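You operate a simulated robot arm through the tools that you are given. There is no shell and no other tool. Be economical: measure what you need, move in short steps, check, and stop when the job is done.

You are at the controls of a simulated two-armed robot. One attempt, no reset.

## Task
Take the yellow padlock and leave it on top of the marked cross-bar on the top of the tool bench. Pick up the can labelled "evap" from the top of the low table with one hand, pass it to the other hand and put it on the table top. Any order will do. Set down upright: can.

Only the result counts: the job must be done as asked and must still hold three seconds after the hand-in. Knocking over, shifting, dropping, spilling or breaking anything else fails it.

## Robot
Two 7-joint arms with two-finger parallel grippers on one trunk, on a base that drives. Base frame: it is fixed to the floor where the robot stands at the start and does not move with it; the origin is under the middle of the robot, x ahead of it, y to its left, z up. Lengths are in m, angles in rad, forces in N, time in s.
The left shoulder is at the start at [0.03, 0.119, 0.76], the right one opposite. With the tool pointing down near the work surface each hand reaches from about 0.1 to 0.6 m from the robot's upright axis, wherever it stands, measured 20 degrees to its own side. Places, roughly: blue oil can, red oil can [9.5, -1, 0.75]; marked cross-bar [-2, 0.25, 1]; table top [6.2, -2.6, 1]. Payload 3.43 kg a hand.
The TCP of each hand is the grasp point between the finger pads, 0.03 m short of the fingertips. In the tool frame z runs along the fingers and y along their closing line. The gripper opens to 0.094 m. The fingers are 0.028 m wide and 0.01 m thick; the gripper's body (0.05 by 0.096 m) begins 0.055 m behind the TCP.
Orientation is told as [roll, pitch, yaw] about the base's x, y, z axes, in that order, counted from this pose: with the fingers straight down and closing along the base's y, the tool's x points along the base's -x, its y along +y and its z along -z.

## Interface
- The arms move only by the tool jog_arm. It takes "left_commands", "right_commands" or both (then of equal length, played together; a hand with none holds still); each is a list of rows, each a list of 6 numbers: the shift along the tool's x, y, z in mm, then the turn, a rotation vector about the tool's x, y, z in rad. In form: [[x, y, z, wx, wy, wz], ...]. A call has 1 to 8 rows; each row is the pose to reach, as a shift and turn from the pose commanded when the call began, along the tool's axes at that moment. "left_jaw" and "right_jaw" are, for a hand that has rows, the gripper command, from -1 (shut) to 1 (fully open), values between in proportion, set as the call begins (left out, the last holds). Rows are played at 5 a second. More than 0.05 m and 0.15 rad between two rows, or a gripper value outside its range, and nothing of the call is played. Where a pose cannot be reached the arm comes as near as it can. A force on the tool above 40 N (or 10 N above the force at the start of the call, whichever is more), or a blocked arm, ends the call early, and 0.2 s more pass. Each finger travels about 0.072 m/s and halts on what it meets, pressing with about 40 N; the grip force reading is that of the motor and also rises with nothing between the fingers. The clock runs only during rows and for 0.2 s after the last one: add rows that repeat a pose to give the fingers time. The reply holds the time, the measured pose of the TCP, the force on the tool along the base axes, the opening and the grip force, in the units named above and with some noise, with the torque about the TCP (base axes, N m) and any sound that the robot's microphone picked up, and new pictures: "views" is both (left out), scene, wrist or none (wrist: the cameras of the hands that moved).
- Cameras (640 x 400 px; columns grow to the right, rows downward): "scene" is now at [0.0258, 0, 1.4433]; the picture's right is [-0.02, -1.00, 0.00], its down [-0.93, 0.02, -0.36] and it looks along [0.36, -0.01, -0.93] (base axes); focal length 269 px, centre (320, 200). "left" rides on the left gripper at [0.076, -0.014, -0.102] in its tool frame; the picture's right is [0.18, 0.98, 0.00], its down [-0.75, 0.14, -0.64] and it looks along [-0.63, 0.12, 0.77] (tool axes); focal length 243 px, centre (320, 200). "right" rides on the right gripper at [0.076, 0.014, -0.102] in its tool frame; the picture's right is [-0.18, 0.98, 0.00], its down [-0.75, -0.14, -0.64] and it looks along [-0.63, -0.12, 0.77] (tool axes); focal length 243 px, centre (320, 200). There is no depth. A picture from a camera that has moved, and an enlarged one, comes with that camera's place and axes in the base frame and with its lens.
- lift_body(by): slides the trunk up (or, below 0, down) by that many m; the arms and the scene camera ride with it, the base frame stays. It gives what a move gives, with no picture.
- roll_base(legs): drives the robot by 1 to 6 legs, each [ahead, turn to the left] in m and rad, along the robot's own axes; the way and the turn of a leg run together, so that a leg with both is an arc; at most 1.5 m and 3.142 rad a leg. The arms and the cameras ride along, it lands a little off, and it stops where it bumps. It gives what a move gives, and a new picture of the scene camera.
- head_to(pan, tilt): turns the head with the scene camera to pan (to the left, within 2.496 rad either way) and tilt (down, from -0.506 to 1.204), counted from straight ahead of the robot. It gives what a move gives, and a new picture of the scene camera.
- inspect(camera, box): a new picture of the part [left, top, right, bottom] of that camera's present view, enlarged. No time passes.
- sign_off(): hands the job in; it is judged then, once.

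Work in short steps. Places have to be worked out from the pictures, the camera data and where the tool is seen: move nearer, look again, correct. Check each grasp and each placing, and mend what went wrong. You have 165 turns and 260 pictures in all, those below and enlarged ones among them. Open the grippers and draw the arms clear of the work before you hand the job in, unless the task says otherwise; then end with one line.

The tools are called after ">>>" by a JSON object that holds its "fn" and its "kwargs". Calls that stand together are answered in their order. jog_arm: Moves the arms, as the interface text tells. Its arguments: {"type":"object","properties":{"left_commands":{"type":"array"},"left_jaw":{"type":"number"},"right_commands":{"type":"array"},"right_jaw":{"type":"number"},"views":{"type":"string","enum":["both","scene","wrist","none"]}},"required":[]} The other tools are called the same way: lift_body (by) slides the trunk up or down; roll_base (legs) drives the base; head_to (pan, tilt) turns the head that bears the scene camera; inspect (camera, box) takes an enlarged picture of a part of a camera's view; sign_off () hands the job in.

At the start:

```text
time_s: 0.0
left_ee_pos: [0.2954, 0.0314, 0.5408]
left_ee_rot: [0.0, 0.001, -0.001]
left_contact_force: [-0.8, 0.1, 0.5]
left_moment: [0.0, 0.01, 0.02]
left_finger_gap: 0.094
left_grasp_force: 0.1
right_ee_pos: [0.3016, -0.2002, 0.6341]
right_ee_rot: [-0.002, 0.001, 0.001]
right_contact_force: [-0.2, 0.0, -1.0]
right_moment: [-0.01, -0.01, -0.02]
right_finger_gap: 0.0938
right_grasp_force: 0.1
trunk travel left (down, up): [-0.025, 0.385]
robot x, y, heading: [-0.0012, -0.0037, -0.004]
head pan, tilt: [-0.021, 1.201]
```

scene: 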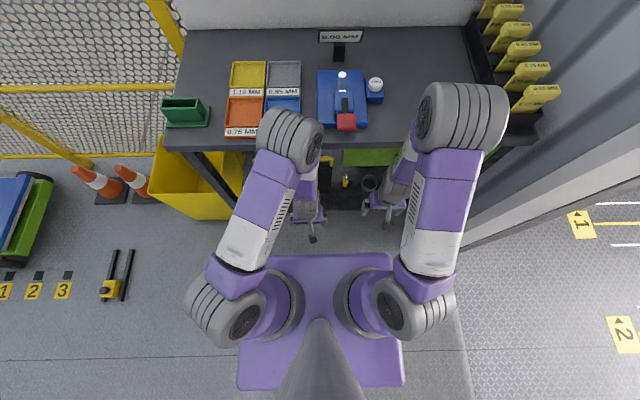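
right: 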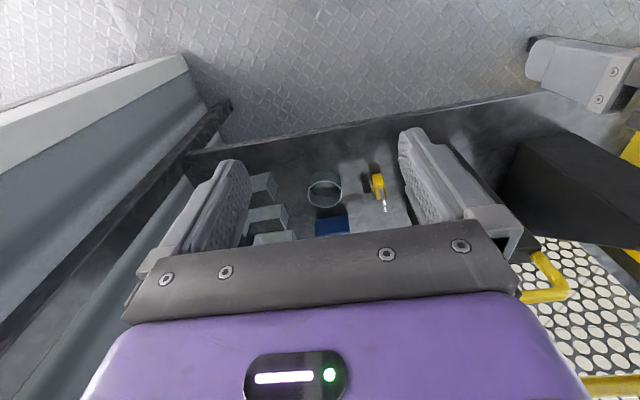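
left: 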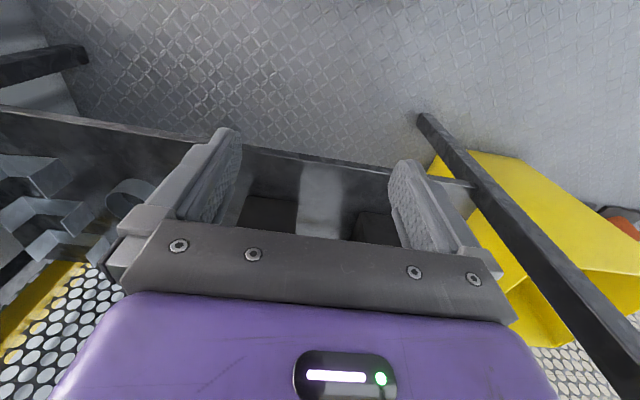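

The bench is ahead and a small yellow item shows under or on it; I'll enlarge both views to look for the padlock.

>>> {"fn": "inspect", "kwargs": {"camera": "right", "box": [220, 140, 440, 260]}}

>>> {"fn": "inspect", "kwargs": {"camera": "scene", "box": [240, 120, 440, 245]}}

>>> {"fn": "head_to", "kwargs": {"pan": 0, "tilt": 0.5}}

```text
2.91 times, centred on (330, 200) of right
camera zoom: at [0.2255, -0.1861, 0.7388], right [0.18, 0.98, 0.0], down [0.75, -0.14, 0.64], along [0.63, -0.12, -0.77], focal length 706 px, centre (291, 200)
```

zoom: 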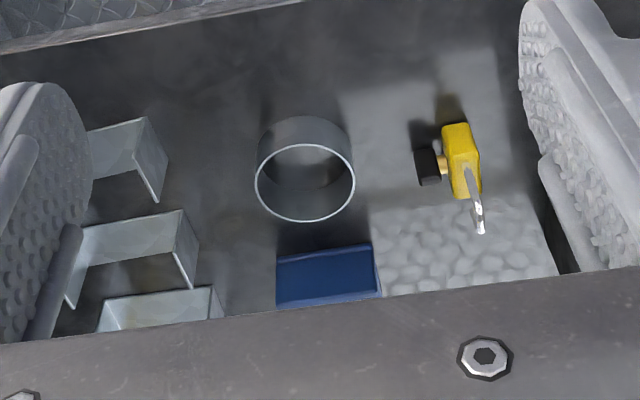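

```text
3.20 times, centred on (340, 182) of scene
camera zoom: at [0.0258, 0.0, 1.4433], right [-0.02, -1.0, 0.0], down [-0.93, 0.02, -0.36], along [0.36, -0.01, -0.93], focal length 860 px, centre (256, 256)
```

zoom: 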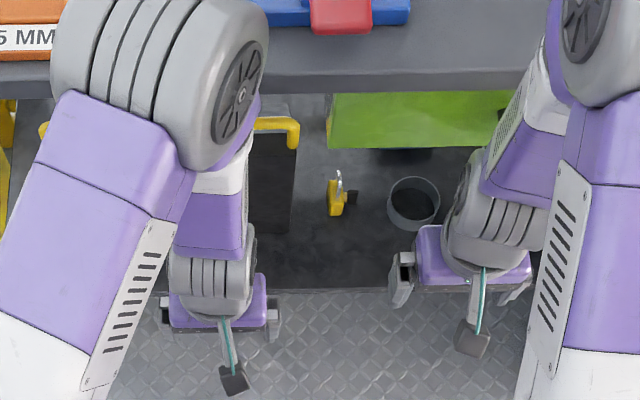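

```text
time_s: 1.1
left_ee_pos: [0.2964, 0.0316, 0.5397]
left_ee_rot: [0.0, 0.0, 0.0]
left_contact_force: [-0.1, -1.3, 0.1]
left_moment: [0.02, 0.0, -0.01]
left_finger_gap: 0.0938
left_grasp_force: 0.0
right_ee_pos: [0.3025, -0.201, 0.6349]
right_ee_rot: [0.0, 0.0, -0.001]
right_contact_force: [0.0, -0.3, -0.6]
right_moment: [0.03, 0.01, 0.02]
right_finger_gap: 0.094
right_grasp_force: 0.0
trunk travel left (down, up): [-0.025, 0.385]
robot x, y, heading: [0.0006, 0.0016, 0.002]
head pan, tilt: [0.0, 0.499]
camera scene: at [0.0609, 0.0012, 1.4969], right [0.0, -1.0, 0.0], down [-0.48, 0.0, -0.88], along [0.88, 0.0, -0.48], focal length 269 px, centre (320, 200)
```

scene: 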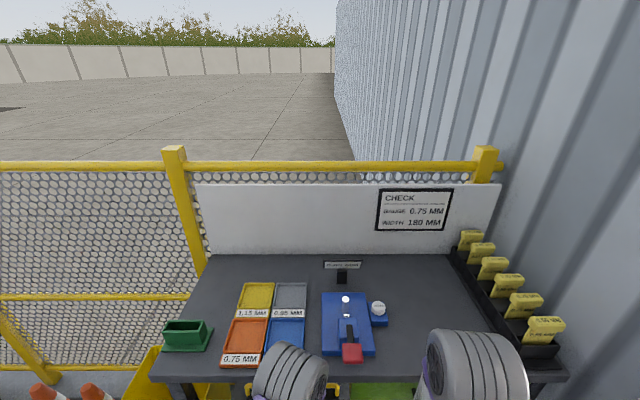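

The padlock triangulates to about (0.533, -0.125, 0.35) on the lower shelf of the bench ahead. I'll look around for the tool bench with the cross-bar and the tables.

>>> {"fn": "head_to", "kwargs": {"pan": 2.49, "tilt": 0.35}}

>>> {"fn": "head_to", "kwargs": {"pan": -2.49, "tilt": 0.35}}

>>> {"fn": "head_to", "kwargs": {"pan": -0.6, "tilt": 0.2}}

```text
time_s: 3.3
left_ee_pos: [0.2964, 0.0305, 0.5393]
left_ee_rot: [0.0, 0.0, 0.001]
left_contact_force: [-0.4, 0.1, -0.2]
left_moment: [0.02, 0.02, 0.01]
left_finger_gap: 0.094
left_grasp_force: 0.1
right_ee_pos: [0.3027, -0.1997, 0.634]
right_ee_rot: [-0.001, -0.001, 0.0]
right_contact_force: [-0.4, 0.1, 0.4]
right_moment: [-0.01, 0.0, 0.05]
right_finger_gap: 0.0939
right_grasp_force: 0.0
trunk travel left (down, up): [-0.025, 0.385]
robot x, y, heading: [0.0024, 0.0005, -0.0]
head pan, tilt: [2.491, 0.351]
camera scene: at [-0.1041, 0.0577, 1.5107], right [0.61, 0.8, 0.0], down [0.27, -0.21, -0.94], along [-0.75, 0.57, -0.34], focal length 269 px, centre (320, 200)
```

scene: 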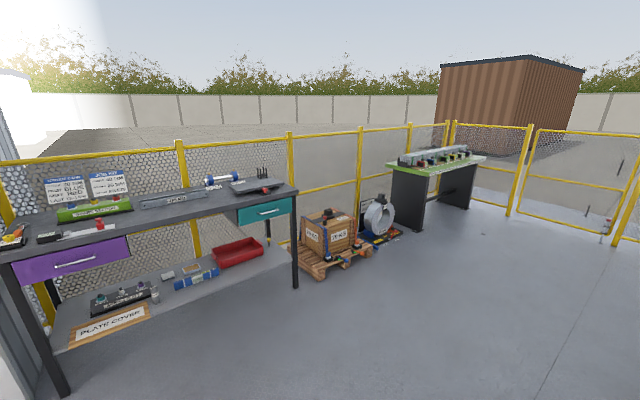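

```text
time_s: 7.2
left_ee_pos: [0.2956, 0.0319, 0.5393]
left_ee_rot: [-0.001, 0.001, -0.001]
left_contact_force: [-0.6, 0.7, -0.6]
left_moment: [0.01, -0.01, 0.03]
left_finger_gap: 0.0937
left_grasp_force: 0.1
right_ee_pos: [0.304, -0.2004, 0.6349]
right_ee_rot: [0.001, 0.0, 0.001]
right_contact_force: [0.4, 0.2, 0.5]
right_moment: [-0.02, -0.01, 0.0]
right_finger_gap: 0.0942
right_grasp_force: 0.1
trunk travel left (down, up): [-0.025, 0.385]
robot x, y, heading: [0.0009, -0.0012, 0.004]
head pan, tilt: [-2.491, 0.351]
camera scene: at [-0.1041, -0.0552, 1.5107], right [-0.61, 0.8, 0.0], down [0.27, 0.21, -0.94], along [-0.75, -0.57, -0.34], focal length 269 px, centre (320, 200)
```

scene: 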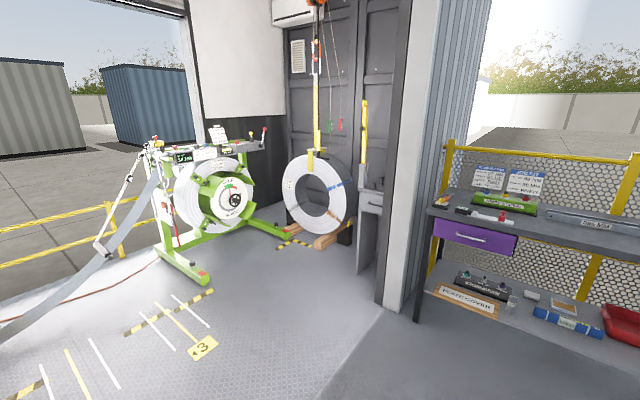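

```text
time_s: 9.1
left_ee_pos: [0.2958, 0.0307, 0.5388]
left_ee_rot: [0.0, -0.001, 0.0]
left_contact_force: [-0.3, -0.5, 0.1]
left_moment: [-0.02, 0.02, -0.02]
left_finger_gap: 0.0942
left_grasp_force: 0.0
right_ee_pos: [0.3035, -0.201, 0.6347]
right_ee_rot: [0.0, 0.001, -0.001]
right_contact_force: [-0.7, -0.6, -0.1]
right_moment: [0.02, -0.01, 0.04]
right_finger_gap: 0.0939
right_grasp_force: 0.1
trunk travel left (down, up): [-0.025, 0.385]
robot x, y, heading: [-0.0025, 0.0008, -0.0]
head pan, tilt: [-0.6, 0.201]
camera scene: at [0.0468, -0.0515, 1.5247], right [-0.57, -0.82, 0.0], down [-0.16, 0.11, -0.98], along [0.81, -0.55, -0.2], focal length 269 px, centre (320, 200)
```

scene: 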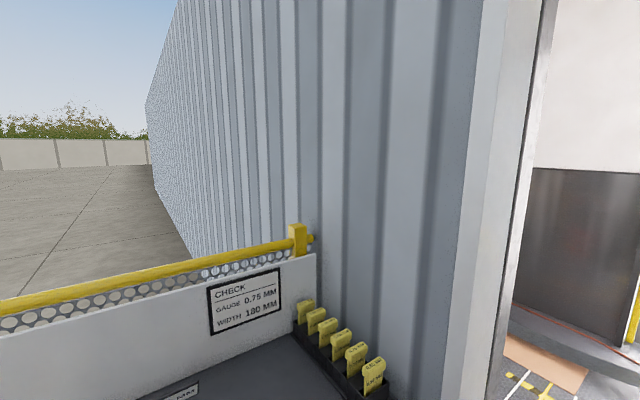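

The tool bench is behind me. I'll look right and left to see the way to the low table.

>>> {"fn": "head_to", "kwargs": {"pan": -1.5, "tilt": 0.25}}

>>> {"fn": "head_to", "kwargs": {"pan": 1.2, "tilt": 0.25}}

>>> {"fn": "head_to", "kwargs": {"pan": 0, "tilt": 1.2}}

```text
time_s: 10.3
left_ee_pos: [0.2952, 0.0318, 0.5383]
left_ee_rot: [-0.001, 0.0, -0.002]
left_contact_force: [0.6, -0.3, 0.1]
left_moment: [-0.03, 0.01, 0.0]
left_finger_gap: 0.0939
left_grasp_force: 0.1
right_ee_pos: [0.3029, -0.2019, 0.6353]
right_ee_rot: [0.0, 0.0, -0.001]
right_contact_force: [-1.1, 0.3, -0.5]
right_moment: [0.01, -0.01, -0.01]
right_finger_gap: 0.094
right_grasp_force: 0.1
trunk travel left (down, up): [-0.025, 0.385]
robot x, y, heading: [-0.0028, -0.0038, 0.0]
head pan, tilt: [-1.499, 0.25]
camera scene: at [-0.0233, -0.0919, 1.5201], right [-1.0, -0.07, 0.0], down [-0.02, 0.25, -0.97], along [0.07, -0.97, -0.25], focal length 269 px, centre (320, 200)
```

scene: 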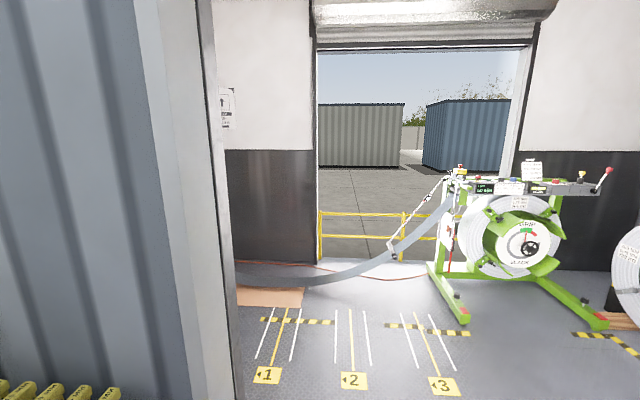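

```text
time_s: 12.7
left_ee_pos: [0.2943, 0.0309, 0.5394]
left_ee_rot: [0.0, 0.0, -0.002]
left_contact_force: [-0.6, -0.3, -0.3]
left_moment: [-0.02, 0.0, -0.03]
left_finger_gap: 0.0942
left_grasp_force: 0.1
right_ee_pos: [0.3028, -0.2015, 0.635]
right_ee_rot: [-0.001, 0.002, 0.0]
right_contact_force: [0.3, 0.0, -0.8]
right_moment: [-0.02, -0.01, 0.02]
right_finger_gap: 0.0941
right_grasp_force: 0.0
trunk travel left (down, up): [-0.025, 0.385]
robot x, y, heading: [0.0014, -0.0004, -0.004]
head pan, tilt: [1.201, 0.25]
camera scene: at [0.0037, 0.0882, 1.5201], right [0.93, -0.36, 0.0], down [-0.09, -0.23, -0.97], along [0.35, 0.9, -0.25], focal length 269 px, centre (320, 200)
```

scene: 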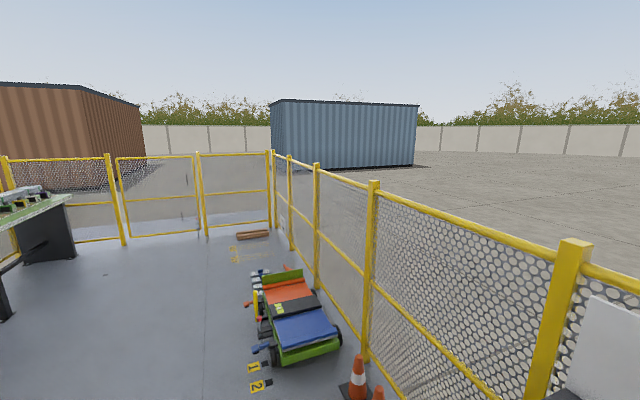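

```text
time_s: 14.1
left_ee_pos: [0.2951, 0.0321, 0.5395]
left_ee_rot: [0.0, 0.0, 0.0]
left_contact_force: [-0.2, 0.6, 0.5]
left_moment: [0.01, 0.0, -0.06]
left_finger_gap: 0.0939
left_grasp_force: 0.0
right_ee_pos: [0.3032, -0.1992, 0.6362]
right_ee_rot: [0.0, 0.0, 0.0]
right_contact_force: [1.4, 0.2, -0.2]
right_moment: [0.02, 0.01, -0.01]
right_finger_gap: 0.0938
right_grasp_force: 0.0
trunk travel left (down, up): [-0.025, 0.385]
robot x, y, heading: [0.0, -0.0015, 0.004]
head pan, tilt: [0.0, 1.201]
camera scene: at [0.0259, 0.0012, 1.4433], right [0.0, -1.0, 0.0], down [-0.93, 0.0, -0.36], along [0.36, 0.0, -0.93], focal length 269 px, centre (320, 200)
```

scene: 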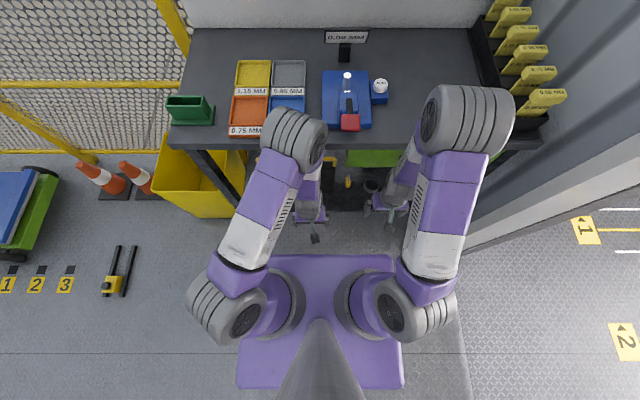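

To get baseline on the bench's height and room to set the arm posture, I'll back up 0.4 m and look at the shelf.

>>> {"fn": "roll_base", "kwargs": {"legs": [[-0.4, 0]]}}

>>> {"fn": "head_to", "kwargs": {"pan": 0, "tilt": 0.8}}

```text
time_s: 16.6
left_ee_pos: [-0.1071, 0.0298, 0.5407]
left_ee_rot: [-0.001, 0.0, -0.002]
left_contact_force: [0.9, 0.3, -1.1]
left_moment: [0.01, -0.01, 0.0]
left_finger_gap: 0.0942
left_grasp_force: 0.0
right_ee_pos: [-0.1002, -0.2012, 0.6355]
right_ee_rot: [-0.001, 0.0, -0.003]
right_contact_force: [0.3, -0.8, -0.2]
right_moment: [0.01, 0.01, -0.04]
right_finger_gap: 0.0937
right_grasp_force: 0.0
trunk travel left (down, up): [-0.025, 0.385]
robot x, y, heading: [-0.4015, 0.0017, -0.008]
head pan, tilt: [0.0, 1.201]
camera scene: at [-0.3776, 0.0017, 1.4433], right [0.0, -1.0, 0.0], down [-0.93, 0.0, -0.36], along [0.36, 0.0, -0.93], focal length 269 px, centre (320, 200)
```

scene: 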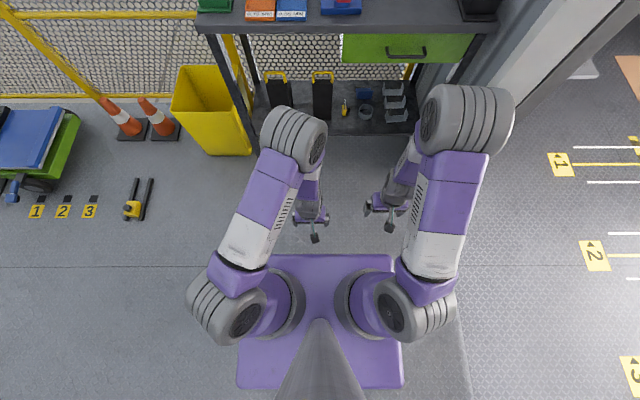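

```text
time_s: 17.5
left_ee_pos: [-0.1082, 0.03, 0.5393]
left_ee_rot: [-0.001, -0.001, -0.004]
left_contact_force: [0.3, -0.2, -0.3]
left_moment: [0.0, -0.01, -0.02]
left_finger_gap: 0.0939
left_grasp_force: 0.0
right_ee_pos: [-0.1009, -0.2007, 0.6356]
right_ee_rot: [0.0, 0.0, -0.004]
right_contact_force: [0.0, -0.6, 0.4]
right_moment: [0.04, 0.02, -0.02]
right_finger_gap: 0.094
right_grasp_force: 0.0
trunk travel left (down, up): [-0.025, 0.385]
robot x, y, heading: [-0.4015, 0.0036, -0.001]
head pan, tilt: [0.0, 0.799]
camera scene: at [-0.3526, 0.0016, 1.471], right [0.0, -1.0, 0.0], down [-0.72, 0.0, -0.7], along [0.7, 0.0, -0.72], focal length 269 px, centre (320, 200)
```

scene: 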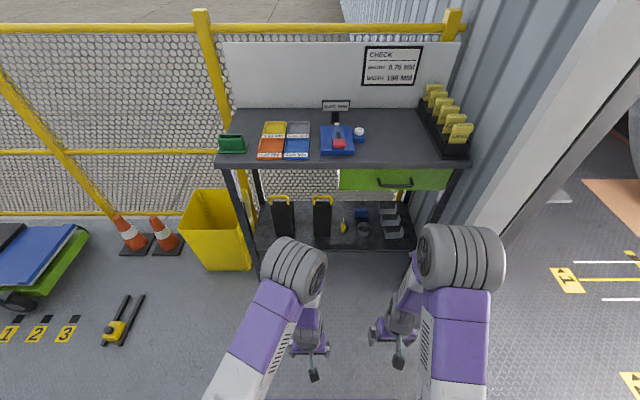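

Bench top ≈0.91 m high, front edge x≈0.37; the drawer's underside ≈0.79. I'll zoom on the padlock.

>>> {"fn": "inspect", "kwargs": {"camera": "scene", "box": [310, 195, 390, 245]}}

>>> {"fn": "inspect", "kwargs": {"camera": "right", "box": [220, 80, 460, 230]}}

```text
8.00 times, centred on (350, 220) of scene
camera zoom: at [-0.3526, 0.0016, 1.471], right [0.0, -1.0, 0.0], down [-0.72, 0.0, -0.7], along [0.7, 0.0, -0.72], focal length 2149 px, centre (80, 40)
```

zoom: 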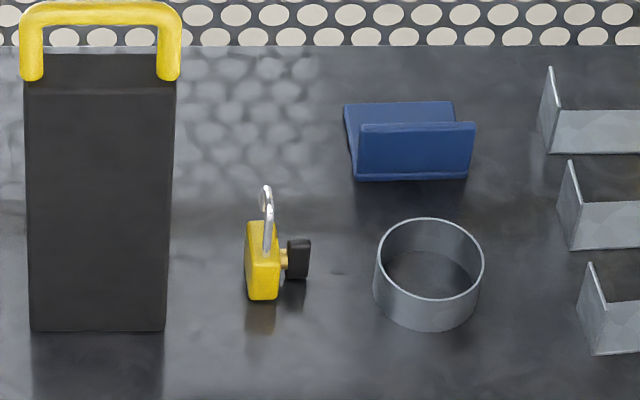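

```text
2.67 times, centred on (340, 155) of right
camera zoom: at [-0.1781, -0.1862, 0.7388], right [0.19, 0.98, 0.0], down [0.75, -0.14, 0.64], along [0.63, -0.12, -0.77], focal length 647 px, centre (267, 320)
```

zoom: 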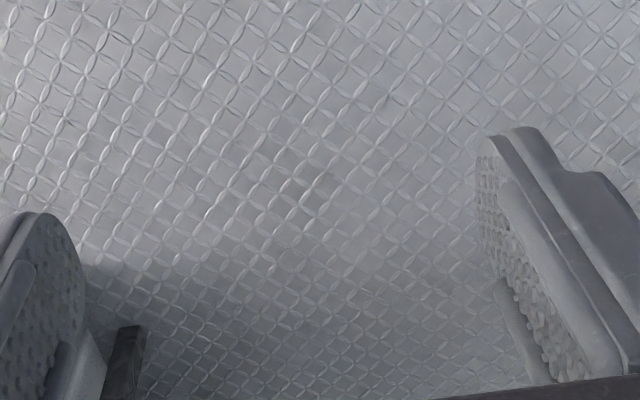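

The padlock stands upright, thin along y, with its key sticking out to −y; position ≈(0.55, −0.12, 0.33). I'll tilt the right hand forward and lower it in free space, and move the left hand aside.

>>> {"fn": "jog_arm", "kwargs": {"right_commands": [[0, 7, 35, 0, -0.13, 0], [0, 14, 70, 0, -0.26, 0], [0, 21, 105, 0, -0.39, 0], [0, 28, 140, 0, -0.52, 0], [0, 35, 175, 0, -0.65, 0], [0, 40, 205, 0, -0.78, 0], [0, 40, 205, 0, -0.78, 0]], "left_commands": [[0, 15, 0, 0, 0, 0], [0, 30, 0, 0, 0, 0], [0, 45, 0, 0, 0, 0], [0, 60, 0, 0, 0, 0], [0, 75, 0, 0, 0, 0], [0, 90, 0, 0, 0, 0], [0, 90, 0, 0, 0, 0]], "views": "both"}}

```text
time_s: 19.1
left_ee_pos: [-0.1072, 0.1192, 0.5393]
left_ee_rot: [0.0, 0.0, -0.002]
left_contact_force: [0.2, -0.6, -0.6]
left_moment: [0.0, 0.02, 0.02]
left_finger_gap: 0.094
left_grasp_force: 0.0
right_ee_pos: [-0.1009, -0.161, 0.4306]
right_ee_rot: [-0.001, -0.781, -0.004]
right_contact_force: [0.3, 0.5, 0.0]
right_moment: [0.0, 0.0, 0.01]
right_finger_gap: 0.0936
right_grasp_force: 0.0
trunk travel left (down, up): [-0.025, 0.385]
robot x, y, heading: [-0.4008, -0.0044, -0.004]
head pan, tilt: [0.0, 0.799]
camera scene: at [-0.3525, 0.0017, 1.4711], right [0.0, -1.0, 0.0], down [-0.72, 0.0, -0.7], along [0.7, 0.0, -0.72], focal length 269 px, centre (320, 200)
camera right: at [-0.2282, -0.146, 0.4512], right [0.13, 0.98, 0.13], down [0.08, -0.14, 0.99], along [0.99, -0.12, -0.1], focal length 243 px, centre (320, 200)
camera left: at [-0.1845, 0.1048, 0.6418], right [-0.18, 0.98, 0.0], down [0.75, 0.14, 0.64], along [0.63, 0.12, -0.77], focal length 243 px, centre (320, 200)
```

scene: 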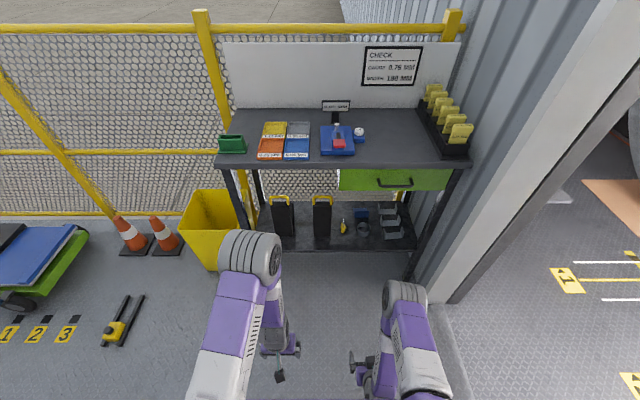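
right: 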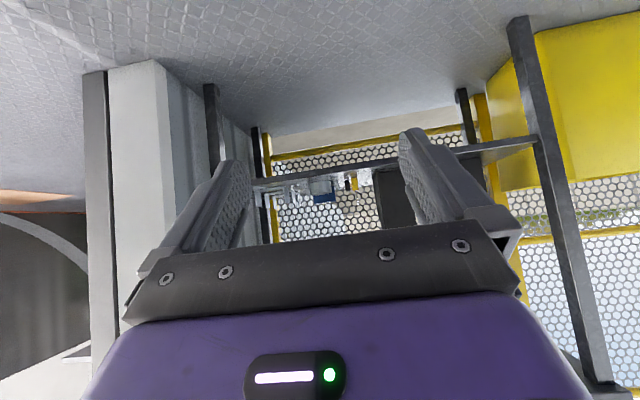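
left: 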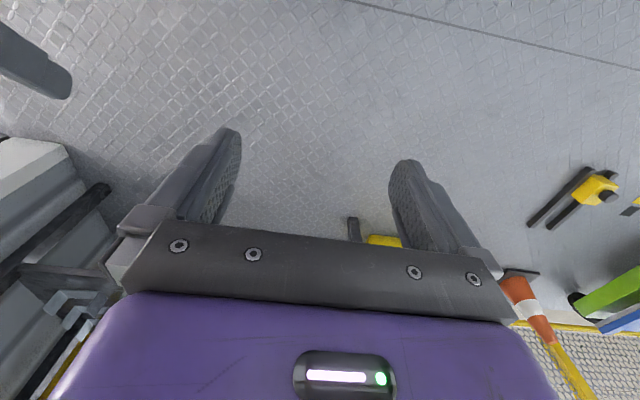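

The wrist view (upside down) now looks into the shelf. I'll enlarge it for the padlock's location.

>>> {"fn": "inspect", "kwargs": {"camera": "right", "box": [260, 130, 420, 230]}}

```text
4.00 times, centred on (340, 180) of right
camera zoom: at [-0.2282, -0.146, 0.4512], right [0.13, 0.98, 0.13], down [0.08, -0.14, 0.99], along [0.99, -0.12, -0.1], focal length 970 px, centre (240, 280)
```

zoom: 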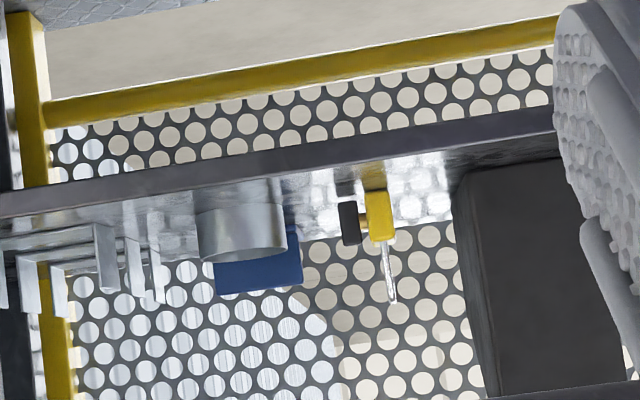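

The padlock base is at z≈0.317, body top ≈0.357, shackle top ≈0.405; I'll grip the shackle along y, above the key. Driving 0.37 m ahead.

>>> {"fn": "roll_base", "kwargs": {"legs": [[0.37, 0]]}}

>>> {"fn": "inspect", "kwargs": {"camera": "right", "box": [160, 100, 480, 300]}}

```text
time_s: 21.6
left_ee_pos: [0.2648, 0.1191, 0.5397]
left_ee_rot: [-0.001, -0.002, -0.001]
left_contact_force: [-1.3, 0.2, 0.2]
left_moment: [-0.01, 0.01, 0.0]
left_finger_gap: 0.0939
left_grasp_force: 0.1
right_ee_pos: [0.2709, -0.1612, 0.4303]
right_ee_rot: [0.002, -0.777, -0.004]
right_contact_force: [-0.1, 0.0, -0.4]
right_moment: [0.01, -0.01, -0.04]
right_finger_gap: 0.0942
right_grasp_force: 0.1
trunk travel left (down, up): [-0.025, 0.385]
robot x, y, heading: [-0.0303, 0.0034, -0.005]
head pan, tilt: [0.0, 0.799]
stopped in leg 1: the robot was blocked; the commanded pose is now the measured one
camera scene: at [0.0188, 0.0016, 1.4712], right [0.0, -1.0, 0.0], down [-0.72, 0.0, -0.7], along [0.7, 0.0, -0.72], focal length 269 px, centre (320, 200)
```

scene: 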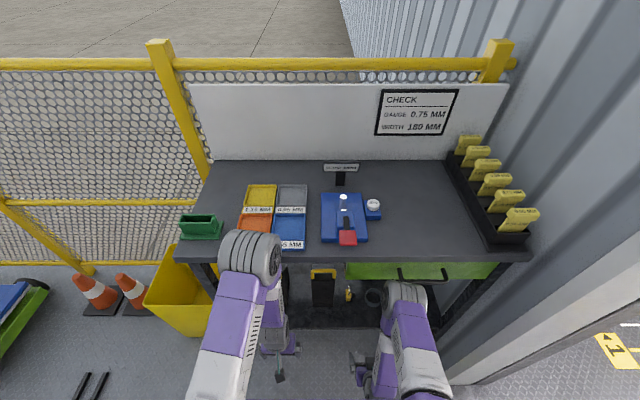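

```text
2.00 times, centred on (320, 200) of right
camera zoom: at [0.1431, -0.1461, 0.4516], right [0.13, 0.98, 0.13], down [0.09, -0.14, 0.99], along [0.99, -0.12, -0.1], focal length 485 px, centre (320, 200)
```

zoom: 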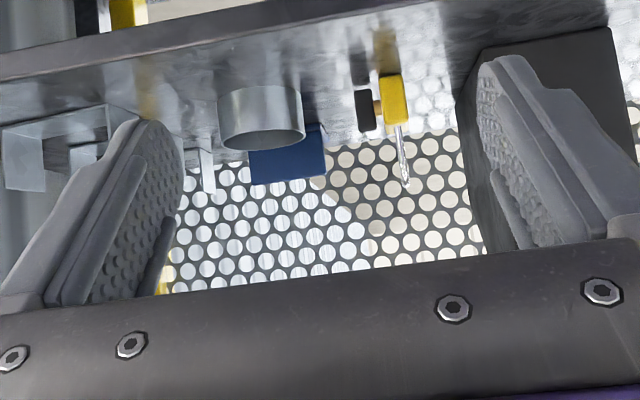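

Something on an arm touched at the very end of the drive (probably the left elbow at the bench edge). I'll back off 6 cm and pull the left hand back.

>>> {"fn": "roll_base", "kwargs": {"legs": [[-0.06, 0]]}}

>>> {"fn": "jog_arm", "kwargs": {"left_commands": [[30, 0, 20, 0, 0, 0], [60, 0, 40, 0, 0, 0], [90, 0, 60, 0, 0, 0], [110, 0, 80, 0, 0, 0], [110, 0, 80, 0, 0, 0]], "views": "scene"}}

```text
time_s: 22.6
left_ee_pos: [0.2063, 0.1194, 0.5397]
left_ee_rot: [-0.001, 0.001, -0.001]
left_contact_force: [0.6, -0.7, 0.0]
left_moment: [-0.04, 0.01, 0.0]
left_finger_gap: 0.0939
left_grasp_force: 0.0
right_ee_pos: [0.2103, -0.1616, 0.4286]
right_ee_rot: [0.002, -0.774, -0.004]
right_contact_force: [1.0, 0.2, 0.3]
right_moment: [0.0, -0.02, 0.02]
right_finger_gap: 0.0936
right_grasp_force: 0.1
trunk travel left (down, up): [-0.025, 0.385]
robot x, y, heading: [-0.0891, 0.0023, -0.003]
head pan, tilt: [0.0, 0.799]
camera scene: at [-0.039, 0.0011, 1.4711], right [0.0, -1.0, 0.0], down [-0.72, 0.0, -0.7], along [0.7, 0.0, -0.72], focal length 269 px, centre (320, 200)
```

scene: 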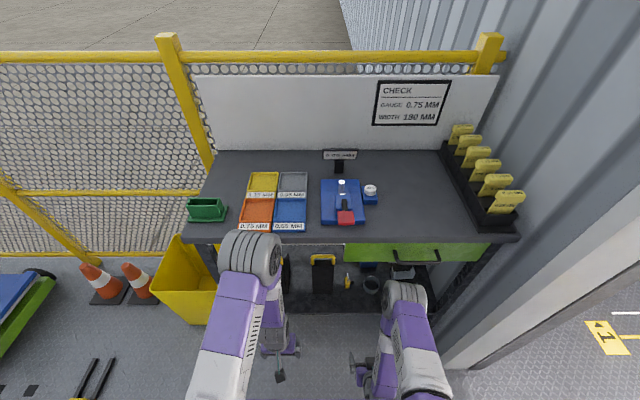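

```text
time_s: 23.8
left_ee_pos: [0.0984, 0.1196, 0.46]
left_ee_rot: [0.0, -0.004, -0.002]
left_contact_force: [-0.3, -0.8, -0.7]
left_moment: [0.04, -0.01, 0.01]
left_finger_gap: 0.0938
left_grasp_force: 0.1
right_ee_pos: [0.2114, -0.1608, 0.4292]
right_ee_rot: [0.0, -0.775, -0.004]
right_contact_force: [1.1, 0.1, -0.2]
right_moment: [0.0, 0.01, 0.0]
right_finger_gap: 0.094
right_grasp_force: 0.0
trunk travel left (down, up): [-0.025, 0.385]
robot x, y, heading: [-0.0878, -0.0029, -0.001]
head pan, tilt: [0.0, 0.799]
camera scene: at [-0.0385, 0.0011, 1.471], right [0.0, -1.0, 0.0], down [-0.72, 0.0, -0.7], along [0.7, 0.0, -0.72], focal length 269 px, centre (320, 200)
```

scene: 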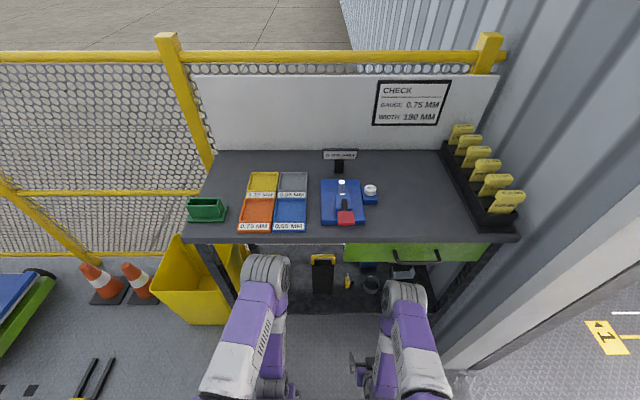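

The left arm is clear. Now I'll extend the right hand toward (0.42, −0.124, 0.40), in front of the padlock, keeping the tilt.

>>> {"fn": "jog_arm", "kwargs": {"right_commands": [[-26, 8, 34, 0, 0, 0], [-52, 16, 67, 0, 0, 0], [-78, 24, 100, 0, 0, 0], [-104, 30, 134, 0, 0, 0], [-129, 37, 167, 0, 0, 0], [-129, 37, 167, 0, 0, 0]], "right_jaw": 1, "views": "both"}}

>>> {"fn": "inspect", "kwargs": {"camera": "scene", "box": [290, 230, 430, 318]}}

```text
time_s: 25.2
left_ee_pos: [0.0981, 0.1196, 0.4597]
left_ee_rot: [0.001, -0.002, -0.001]
left_contact_force: [-0.1, 0.6, -0.7]
left_moment: [0.05, 0.0, -0.01]
left_finger_gap: 0.0938
left_grasp_force: 0.0
right_ee_pos: [0.4244, -0.127, 0.4031]
right_ee_rot: [0.0, -0.775, -0.004]
right_contact_force: [0.8, 0.2, -0.5]
right_moment: [-0.05, -0.01, 0.02]
right_finger_gap: 0.0939
right_grasp_force: 0.0
trunk travel left (down, up): [-0.025, 0.385]
robot x, y, heading: [-0.0897, 0.0047, -0.005]
head pan, tilt: [0.0, 0.799]
camera scene: at [-0.0385, 0.0011, 1.471], right [0.0, -1.0, 0.0], down [-0.72, 0.0, -0.7], along [0.7, 0.0, -0.72], focal length 269 px, centre (320, 200)
camera right: at [0.2969, -0.1121, 0.4241], right [0.13, 0.98, 0.13], down [0.09, -0.14, 0.99], along [0.99, -0.12, -0.11], focal length 243 px, centre (320, 200)
```

scene: 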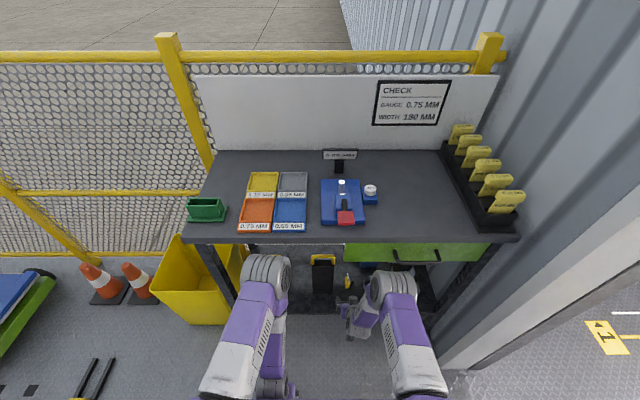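
right: 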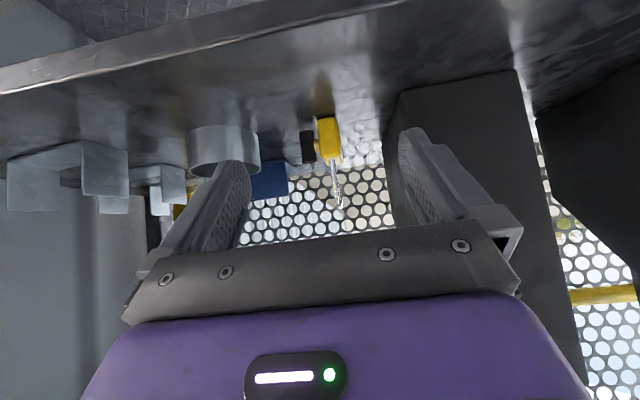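

```text
4.55 times, centred on (360, 274) of scene
camera zoom: at [-0.0385, 0.0011, 1.471], right [0.0, -1.0, 0.0], down [-0.72, 0.0, -0.7], along [0.7, 0.0, -0.72], focal length 1221 px, centre (138, -136)
```

zoom: 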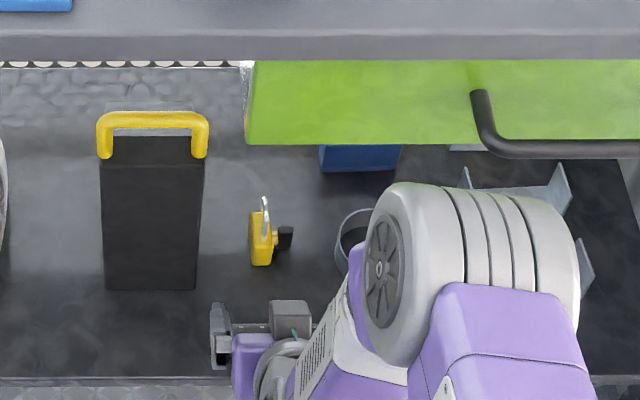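

Padlock body front is at x≈0.527, y≈−0.123; shackle about x 0.545, z 0.36–0.407. I'll narrow the fingers to ~5 cm and go most of the way, then check.

>>> {"fn": "jog_arm", "kwargs": {"right_commands": [[0, 0, 0, 0, 0, 0], [0, 0, 0, 0, 0, 0], [0, 0, 0, 0, 0, 0], [-20, 0, 23, 0, 0, 0], [-40, 0, 47, 0, 0, 0], [-52, 0, 62, 0, 0, 0], [-52, 0, 62, 0, 0, 0]], "right_jaw": 0.06, "views": "both"}}

>>> {"fn": "inspect", "kwargs": {"camera": "right", "box": [200, 80, 440, 230]}}

>>> {"fn": "inspect", "kwargs": {"camera": "scene", "box": [290, 230, 430, 318]}}

```text
time_s: 26.8
left_ee_pos: [0.0969, 0.1197, 0.4608]
left_ee_rot: [-0.001, -0.002, -0.002]
left_contact_force: [0.6, -0.1, -0.5]
left_moment: [0.01, 0.02, -0.02]
left_finger_gap: 0.0943
left_grasp_force: 0.0
right_ee_pos: [0.5012, -0.1248, 0.3943]
right_ee_rot: [0.001, -0.775, -0.004]
right_contact_force: [-0.2, -0.2, -0.5]
right_moment: [-0.01, -0.01, -0.02]
right_finger_gap: 0.0498
right_grasp_force: 0.1
trunk travel left (down, up): [-0.025, 0.385]
robot x, y, heading: [-0.0905, 0.0014, -0.003]
head pan, tilt: [0.0, 0.799]
camera scene: at [-0.0385, 0.0011, 1.471], right [0.0, -1.0, 0.0], down [-0.72, 0.0, -0.7], along [0.7, 0.0, -0.72], focal length 269 px, centre (320, 200)
camera right: at [0.3737, -0.1094, 0.4149], right [0.13, 0.98, 0.13], down [0.09, -0.14, 0.99], along [0.99, -0.12, -0.11], focal length 243 px, centre (320, 200)
```

scene: 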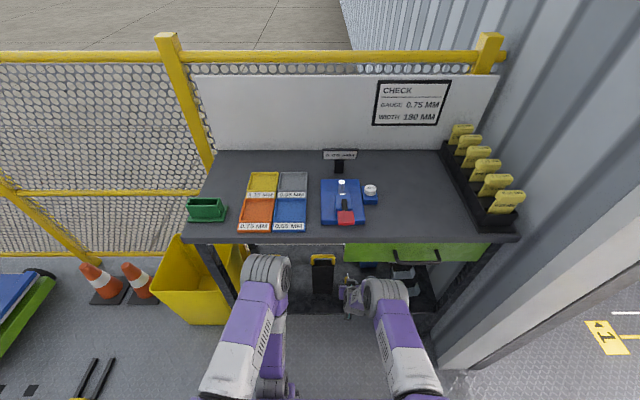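
right: 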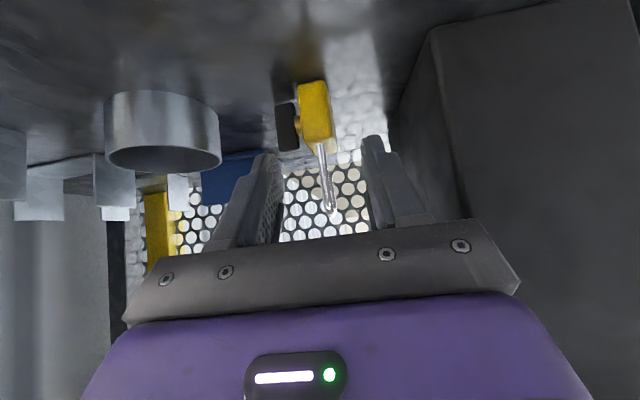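

```text
2.67 times, centred on (320, 155) of right
camera zoom: at [0.3737, -0.1094, 0.4149], right [0.13, 0.98, 0.13], down [0.09, -0.14, 0.99], along [0.99, -0.12, -0.11], focal length 647 px, centre (320, 320)
```

zoom: 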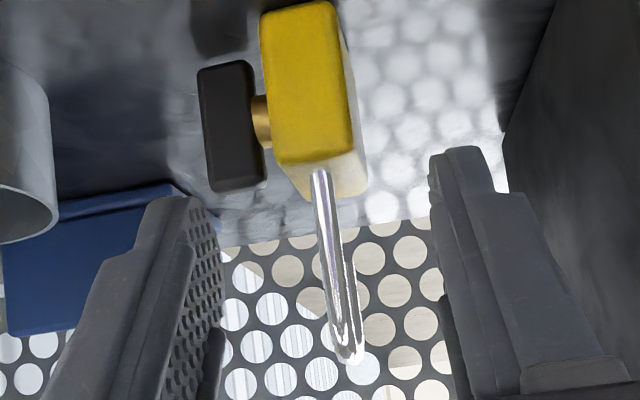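

```text
4.55 times, centred on (360, 274) of scene
camera zoom: at [-0.0385, 0.0011, 1.471], right [0.0, -1.0, 0.0], down [-0.72, 0.0, -0.7], along [0.7, 0.0, -0.72], focal length 1221 px, centre (138, -136)
```

zoom: 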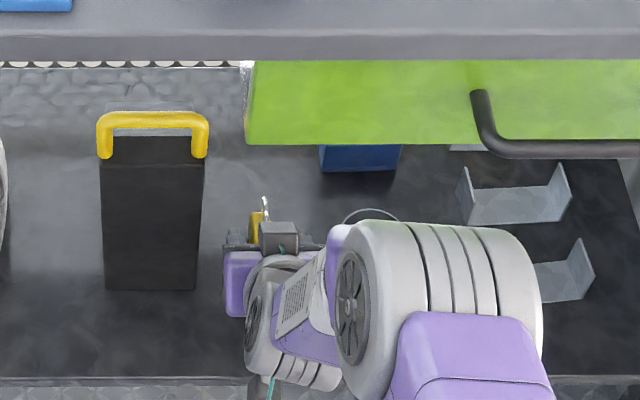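

Shackle sits between the fingers. I'll advance 5 cm horizontally so the pads straddle the shackle, and look before closing.

>>> {"fn": "jog_arm", "kwargs": {"right_commands": [[-18, 0, 18, 0, 0, 0], [-36, 0, 36, 0, 0, 0], [-36, 0, 36, 0, 0, 0]], "views": "none"}}

>>> {"fn": "inspect", "kwargs": {"camera": "right", "box": [200, 20, 440, 240]}}

>>> {"fn": "inspect", "kwargs": {"camera": "scene", "box": [310, 250, 390, 310]}}

```text
time_s: 27.6
left_ee_pos: [0.0987, 0.1195, 0.4594]
left_ee_rot: [0.001, -0.002, -0.001]
left_contact_force: [0.3, -1.1, -0.5]
left_moment: [-0.04, 0.0, 0.01]
left_finger_gap: 0.0938
left_grasp_force: 0.1
right_ee_pos: [0.5528, -0.1244, 0.3927]
right_ee_rot: [0.003, -0.773, -0.003]
right_contact_force: [0.5, -0.1, 0.3]
right_moment: [-0.02, -0.02, 0.01]
right_finger_gap: 0.0498
right_grasp_force: 0.1
trunk travel left (down, up): [-0.025, 0.385]
robot x, y, heading: [-0.0903, -0.0001, -0.003]
head pan, tilt: [0.0, 0.799]
```

```text
1.82 times, centred on (320, 130) of right
camera zoom: at [0.4251, -0.1091, 0.4144], right [0.13, 0.98, 0.13], down [0.09, -0.14, 0.99], along [0.99, -0.12, -0.11], focal length 441 px, centre (320, 327)
```

zoom: 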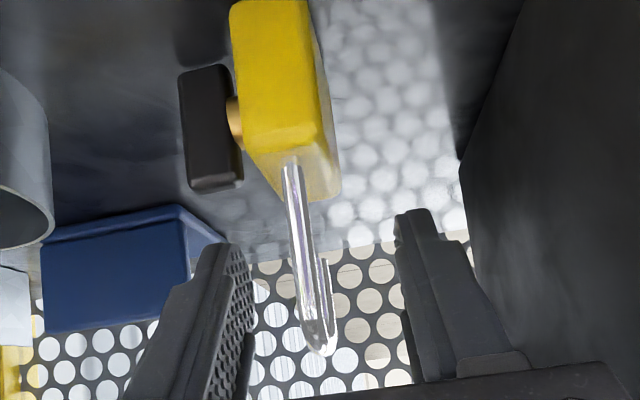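

```text
6.67 times, centred on (350, 280) of scene
camera zoom: at [-0.0385, 0.0011, 1.471], right [0.0, -1.0, 0.0], down [-0.72, 0.0, -0.7], along [0.7, 0.0, -0.72], focal length 1791 px, centre (120, -333)
```

zoom: 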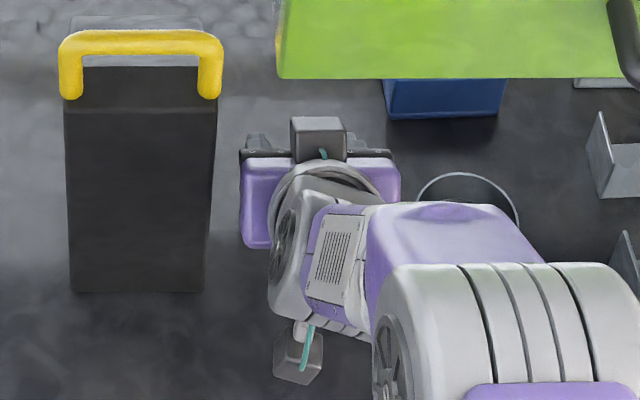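

The shackle (x≈0.538–0.56) lies between the pads. Closing the right gripper.

>>> {"fn": "jog_arm", "kwargs": {"right_commands": [[0, 0, 0, 0, 0, 0], [0, 0, 0, 0, 0, 0], [0, 0, 0, 0, 0, 0], [0, 0, 0, 0, 0, 0], [0, 0, 0, 0, 0, 0]], "right_jaw": -1, "views": "wrist"}}

```text
time_s: 28.8
left_ee_pos: [0.0973, 0.1187, 0.4604]
left_ee_rot: [0.0, -0.001, -0.002]
left_contact_force: [-0.6, -0.2, -0.7]
left_moment: [-0.02, 0.0, 0.0]
left_finger_gap: 0.0942
left_grasp_force: 0.1
right_ee_pos: [0.552, -0.1239, 0.3933]
right_ee_rot: [0.003, -0.775, -0.002]
right_contact_force: [0.8, 0.1, 0.0]
right_moment: [0.01, 0.0, -0.01]
right_finger_gap: 0.0072
right_grasp_force: 40.6
trunk travel left (down, up): [-0.025, 0.385]
robot x, y, heading: [-0.0921, -0.0019, -0.005]
head pan, tilt: [0.0, 0.799]
camera right: at [0.4252, -0.1093, 0.4145], right [0.13, 0.98, 0.13], down [0.09, -0.14, 0.99], along [0.99, -0.12, -0.11], focal length 243 px, centre (320, 200)
```

right: 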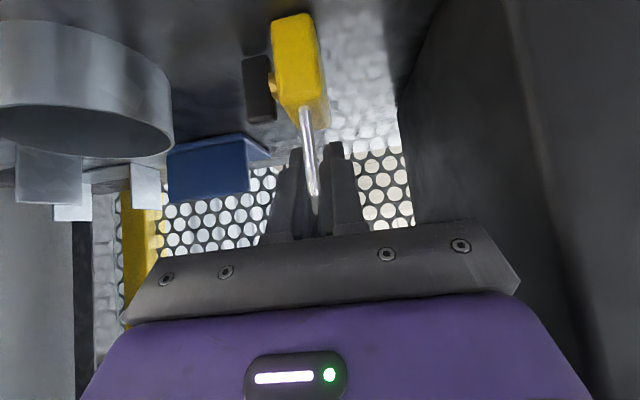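

Gap 7.2 mm at 40 N: shackle is gripped. Lift 4 cm.

>>> {"fn": "jog_arm", "kwargs": {"right_commands": [[-14, 0, -14, 0, 0, 0], [-28, 0, -28, 0, 0, 0], [-28, 0, -28, 0, 0, 0]], "views": "wrist"}}

```text
time_s: 29.6
left_ee_pos: [0.0971, 0.1189, 0.4607]
left_ee_rot: [-0.001, -0.001, -0.002]
left_contact_force: [0.5, -0.3, -0.9]
left_moment: [0.04, -0.02, 0.01]
left_finger_gap: 0.0938
left_grasp_force: 0.1
right_ee_pos: [0.5523, -0.1237, 0.4341]
right_ee_rot: [0.002, -0.775, -0.004]
right_contact_force: [0.5, -1.0, 0.2]
right_moment: [0.0, -0.02, 0.01]
right_finger_gap: 0.0001
right_grasp_force: 33.0
trunk travel left (down, up): [-0.025, 0.385]
robot x, y, heading: [-0.0889, -0.001, -0.003]
head pan, tilt: [0.0, 0.799]
camera right: at [0.4241, -0.109, 0.4553], right [0.13, 0.98, 0.13], down [0.09, -0.14, 0.99], along [0.99, -0.12, -0.11], focal length 243 px, centre (320, 200)
```

right: 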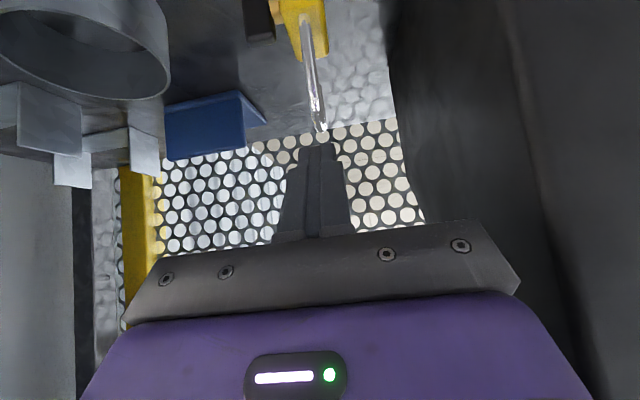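

It slipped off — only the top arch had been held; the padlock still stands. I'll back off, tilt flatter (−1.1) and re-measure.

>>> {"fn": "jog_arm", "kwargs": {"right_commands": [[25, 0, -24, 0, 0, 0], [50, 0, -49, 0, -0.11, 0], [62, 0, -37, 0, -0.22, 0], [74, 0, -25, 0, -0.33, 0], [74, 0, -25, 0, -0.33, 0]], "right_jaw": 0.06, "views": "none"}}

>>> {"fn": "inspect", "kwargs": {"camera": "right", "box": [200, 40, 440, 240]}}

>>> {"fn": "inspect", "kwargs": {"camera": "scene", "box": [310, 250, 390, 310]}}

```text
time_s: 30.8
left_ee_pos: [0.099, 0.1194, 0.4592]
left_ee_rot: [0.002, -0.001, -0.002]
left_contact_force: [-0.5, 0.0, 0.2]
left_moment: [0.01, -0.03, 0.01]
left_finger_gap: 0.0937
left_grasp_force: 0.1
right_ee_pos: [0.4827, -0.123, 0.4001]
right_ee_rot: [0.003, -1.106, -0.005]
right_contact_force: [-0.9, -0.6, 0.2]
right_moment: [-0.02, 0.01, 0.02]
right_finger_gap: 0.0496
right_grasp_force: 0.1
trunk travel left (down, up): [-0.025, 0.385]
robot x, y, heading: [-0.0877, 0.0019, -0.003]
head pan, tilt: [0.0, 0.799]
```

```text
2.00 times, centred on (320, 140) of right
camera zoom: at [0.3555, -0.1084, 0.3783], right [0.09, 0.98, 0.17], down [-0.24, -0.14, 0.96], along [0.97, -0.12, 0.22], focal length 485 px, centre (320, 320)
```

zoom: 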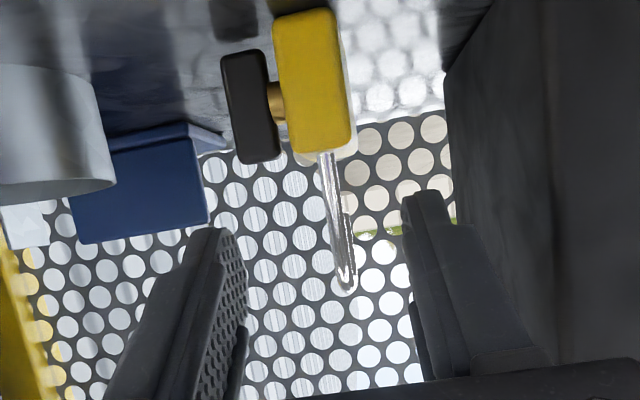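

```text
6.67 times, centred on (350, 280) of scene
camera zoom: at [-0.0385, 0.0011, 1.4711], right [0.0, -1.0, 0.0], down [-0.72, 0.0, -0.7], along [0.7, 0.0, -0.72], focal length 1791 px, centre (120, -333)
```

zoom: 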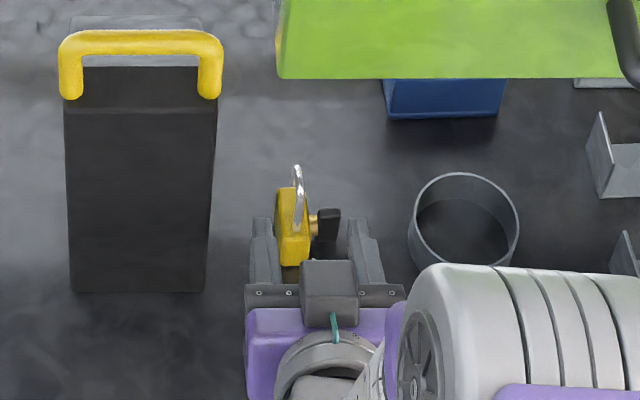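

Shackle center now measured ≈(0.538, −0.118), x smaller than I used before. I'll advance to TCP (0.539, −0.118, 0.385) and check from both views.

>>> {"fn": "jog_arm", "kwargs": {"right_commands": [[-4, 2, 20, 0, 0, 0], [-8, 4, 40, 0, 0, 0], [-12, 5, 57, 0, 0, 0], [-12, 5, 57, 0, 0, 0]], "views": "none"}}

>>> {"fn": "inspect", "kwargs": {"camera": "right", "box": [200, 20, 440, 240]}}

>>> {"fn": "inspect", "kwargs": {"camera": "scene", "box": [310, 250, 390, 310]}}

```text
time_s: 31.8
left_ee_pos: [0.0975, 0.1188, 0.4599]
left_ee_rot: [0.0, -0.001, -0.003]
left_contact_force: [-0.7, 0.0, -0.1]
left_moment: [0.01, -0.01, 0.03]
left_finger_gap: 0.094
left_grasp_force: 0.1
right_ee_pos: [0.5368, -0.1202, 0.3856]
right_ee_rot: [0.001, -1.105, -0.003]
right_contact_force: [0.3, -0.3, 0.3]
right_moment: [-0.02, 0.03, 0.0]
right_finger_gap: 0.0499
right_grasp_force: 0.1
trunk travel left (down, up): [-0.025, 0.385]
robot x, y, heading: [-0.0886, -0.0016, -0.002]
head pan, tilt: [0.0, 0.799]
```

```text
1.82 times, centred on (320, 130) of right
camera zoom: at [0.4096, -0.1051, 0.3637], right [0.09, 0.98, 0.17], down [-0.24, -0.14, 0.96], along [0.97, -0.12, 0.22], focal length 441 px, centre (320, 327)
```

zoom: 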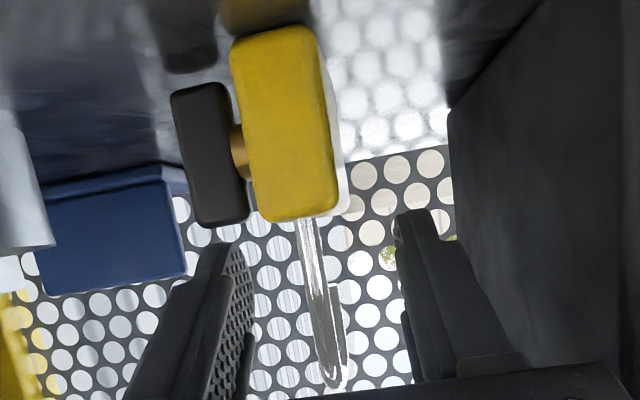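

```text
6.67 times, centred on (350, 280) of scene
camera zoom: at [-0.0385, 0.0011, 1.471], right [0.0, -1.0, 0.0], down [-0.72, 0.0, -0.7], along [0.7, 0.0, -0.72], focal length 1791 px, centre (120, -333)
```

zoom: 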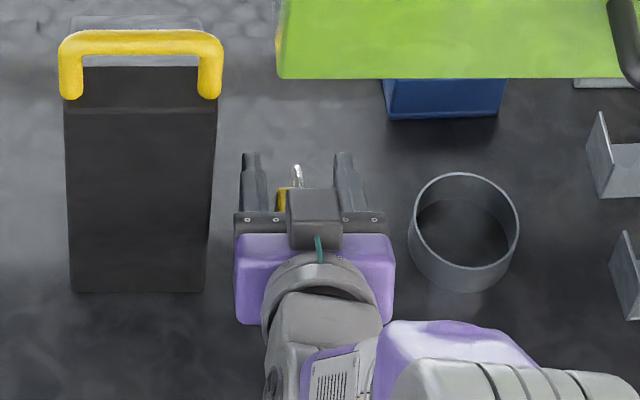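

Shackle is now fully between the pads with the body just below. Closing.

>>> {"fn": "jog_arm", "kwargs": {"right_commands": [[0, 0, 0, 0, 0, 0], [0, 0, 0, 0, 0, 0], [0, 0, 0, 0, 0, 0], [0, 0, 0, 0, 0, 0], [0, 0, 0, 0, 0, 0]], "right_jaw": -1, "views": "none"}}

>>> {"fn": "jog_arm", "kwargs": {"right_commands": [[-9, 0, -4, 0, 0, 0], [-18, 0, -9, 0, 0, 0], [-18, 0, -9, 0, 0, 0]], "views": "wrist"}}

```text
time_s: 33.0
left_ee_pos: [0.098, 0.1182, 0.4599]
left_ee_rot: [0.002, -0.002, -0.001]
left_contact_force: [0.4, 0.1, -0.1]
left_moment: [0.03, 0.02, 0.0]
left_finger_gap: 0.0937
left_grasp_force: 0.0
right_ee_pos: [0.5364, -0.1205, 0.3841]
right_ee_rot: [0.002, -1.105, -0.005]
right_contact_force: [0.5, 2.0, 0.6]
right_moment: [0.03, -0.07, 0.02]
right_finger_gap: 0.0085
right_grasp_force: 39.5
trunk travel left (down, up): [-0.025, 0.385]
robot x, y, heading: [-0.0892, -0.0027, -0.007]
head pan, tilt: [0.0, 0.799]
```

```text
time_s: 33.8
left_ee_pos: [0.0983, 0.1195, 0.4596]
left_ee_rot: [-0.001, -0.002, -0.001]
left_contact_force: [-0.3, -0.4, 0.2]
left_moment: [-0.02, 0.0, 0.01]
left_finger_gap: 0.0941
left_grasp_force: 0.1
right_ee_pos: [0.5367, -0.1218, 0.405]
right_ee_rot: [0.003, -1.104, -0.005]
right_contact_force: [0.9, 0.5, -2.1]
right_moment: [0.03, -0.02, 0.02]
right_finger_gap: 0.0085
right_grasp_force: 40.1
trunk travel left (down, up): [-0.025, 0.385]
robot x, y, heading: [-0.0872, 0.0011, -0.005]
head pan, tilt: [0.0, 0.799]
camera right: at [0.4101, -0.1052, 0.3838], right [0.09, 0.98, 0.17], down [-0.24, -0.14, 0.96], along [0.97, -0.12, 0.22], focal length 243 px, centre (320, 200)
```

right: 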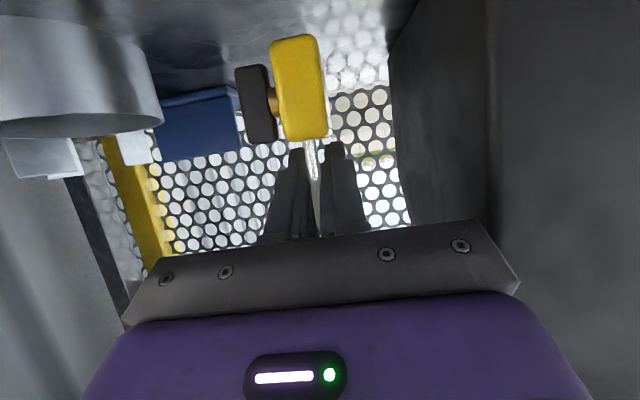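

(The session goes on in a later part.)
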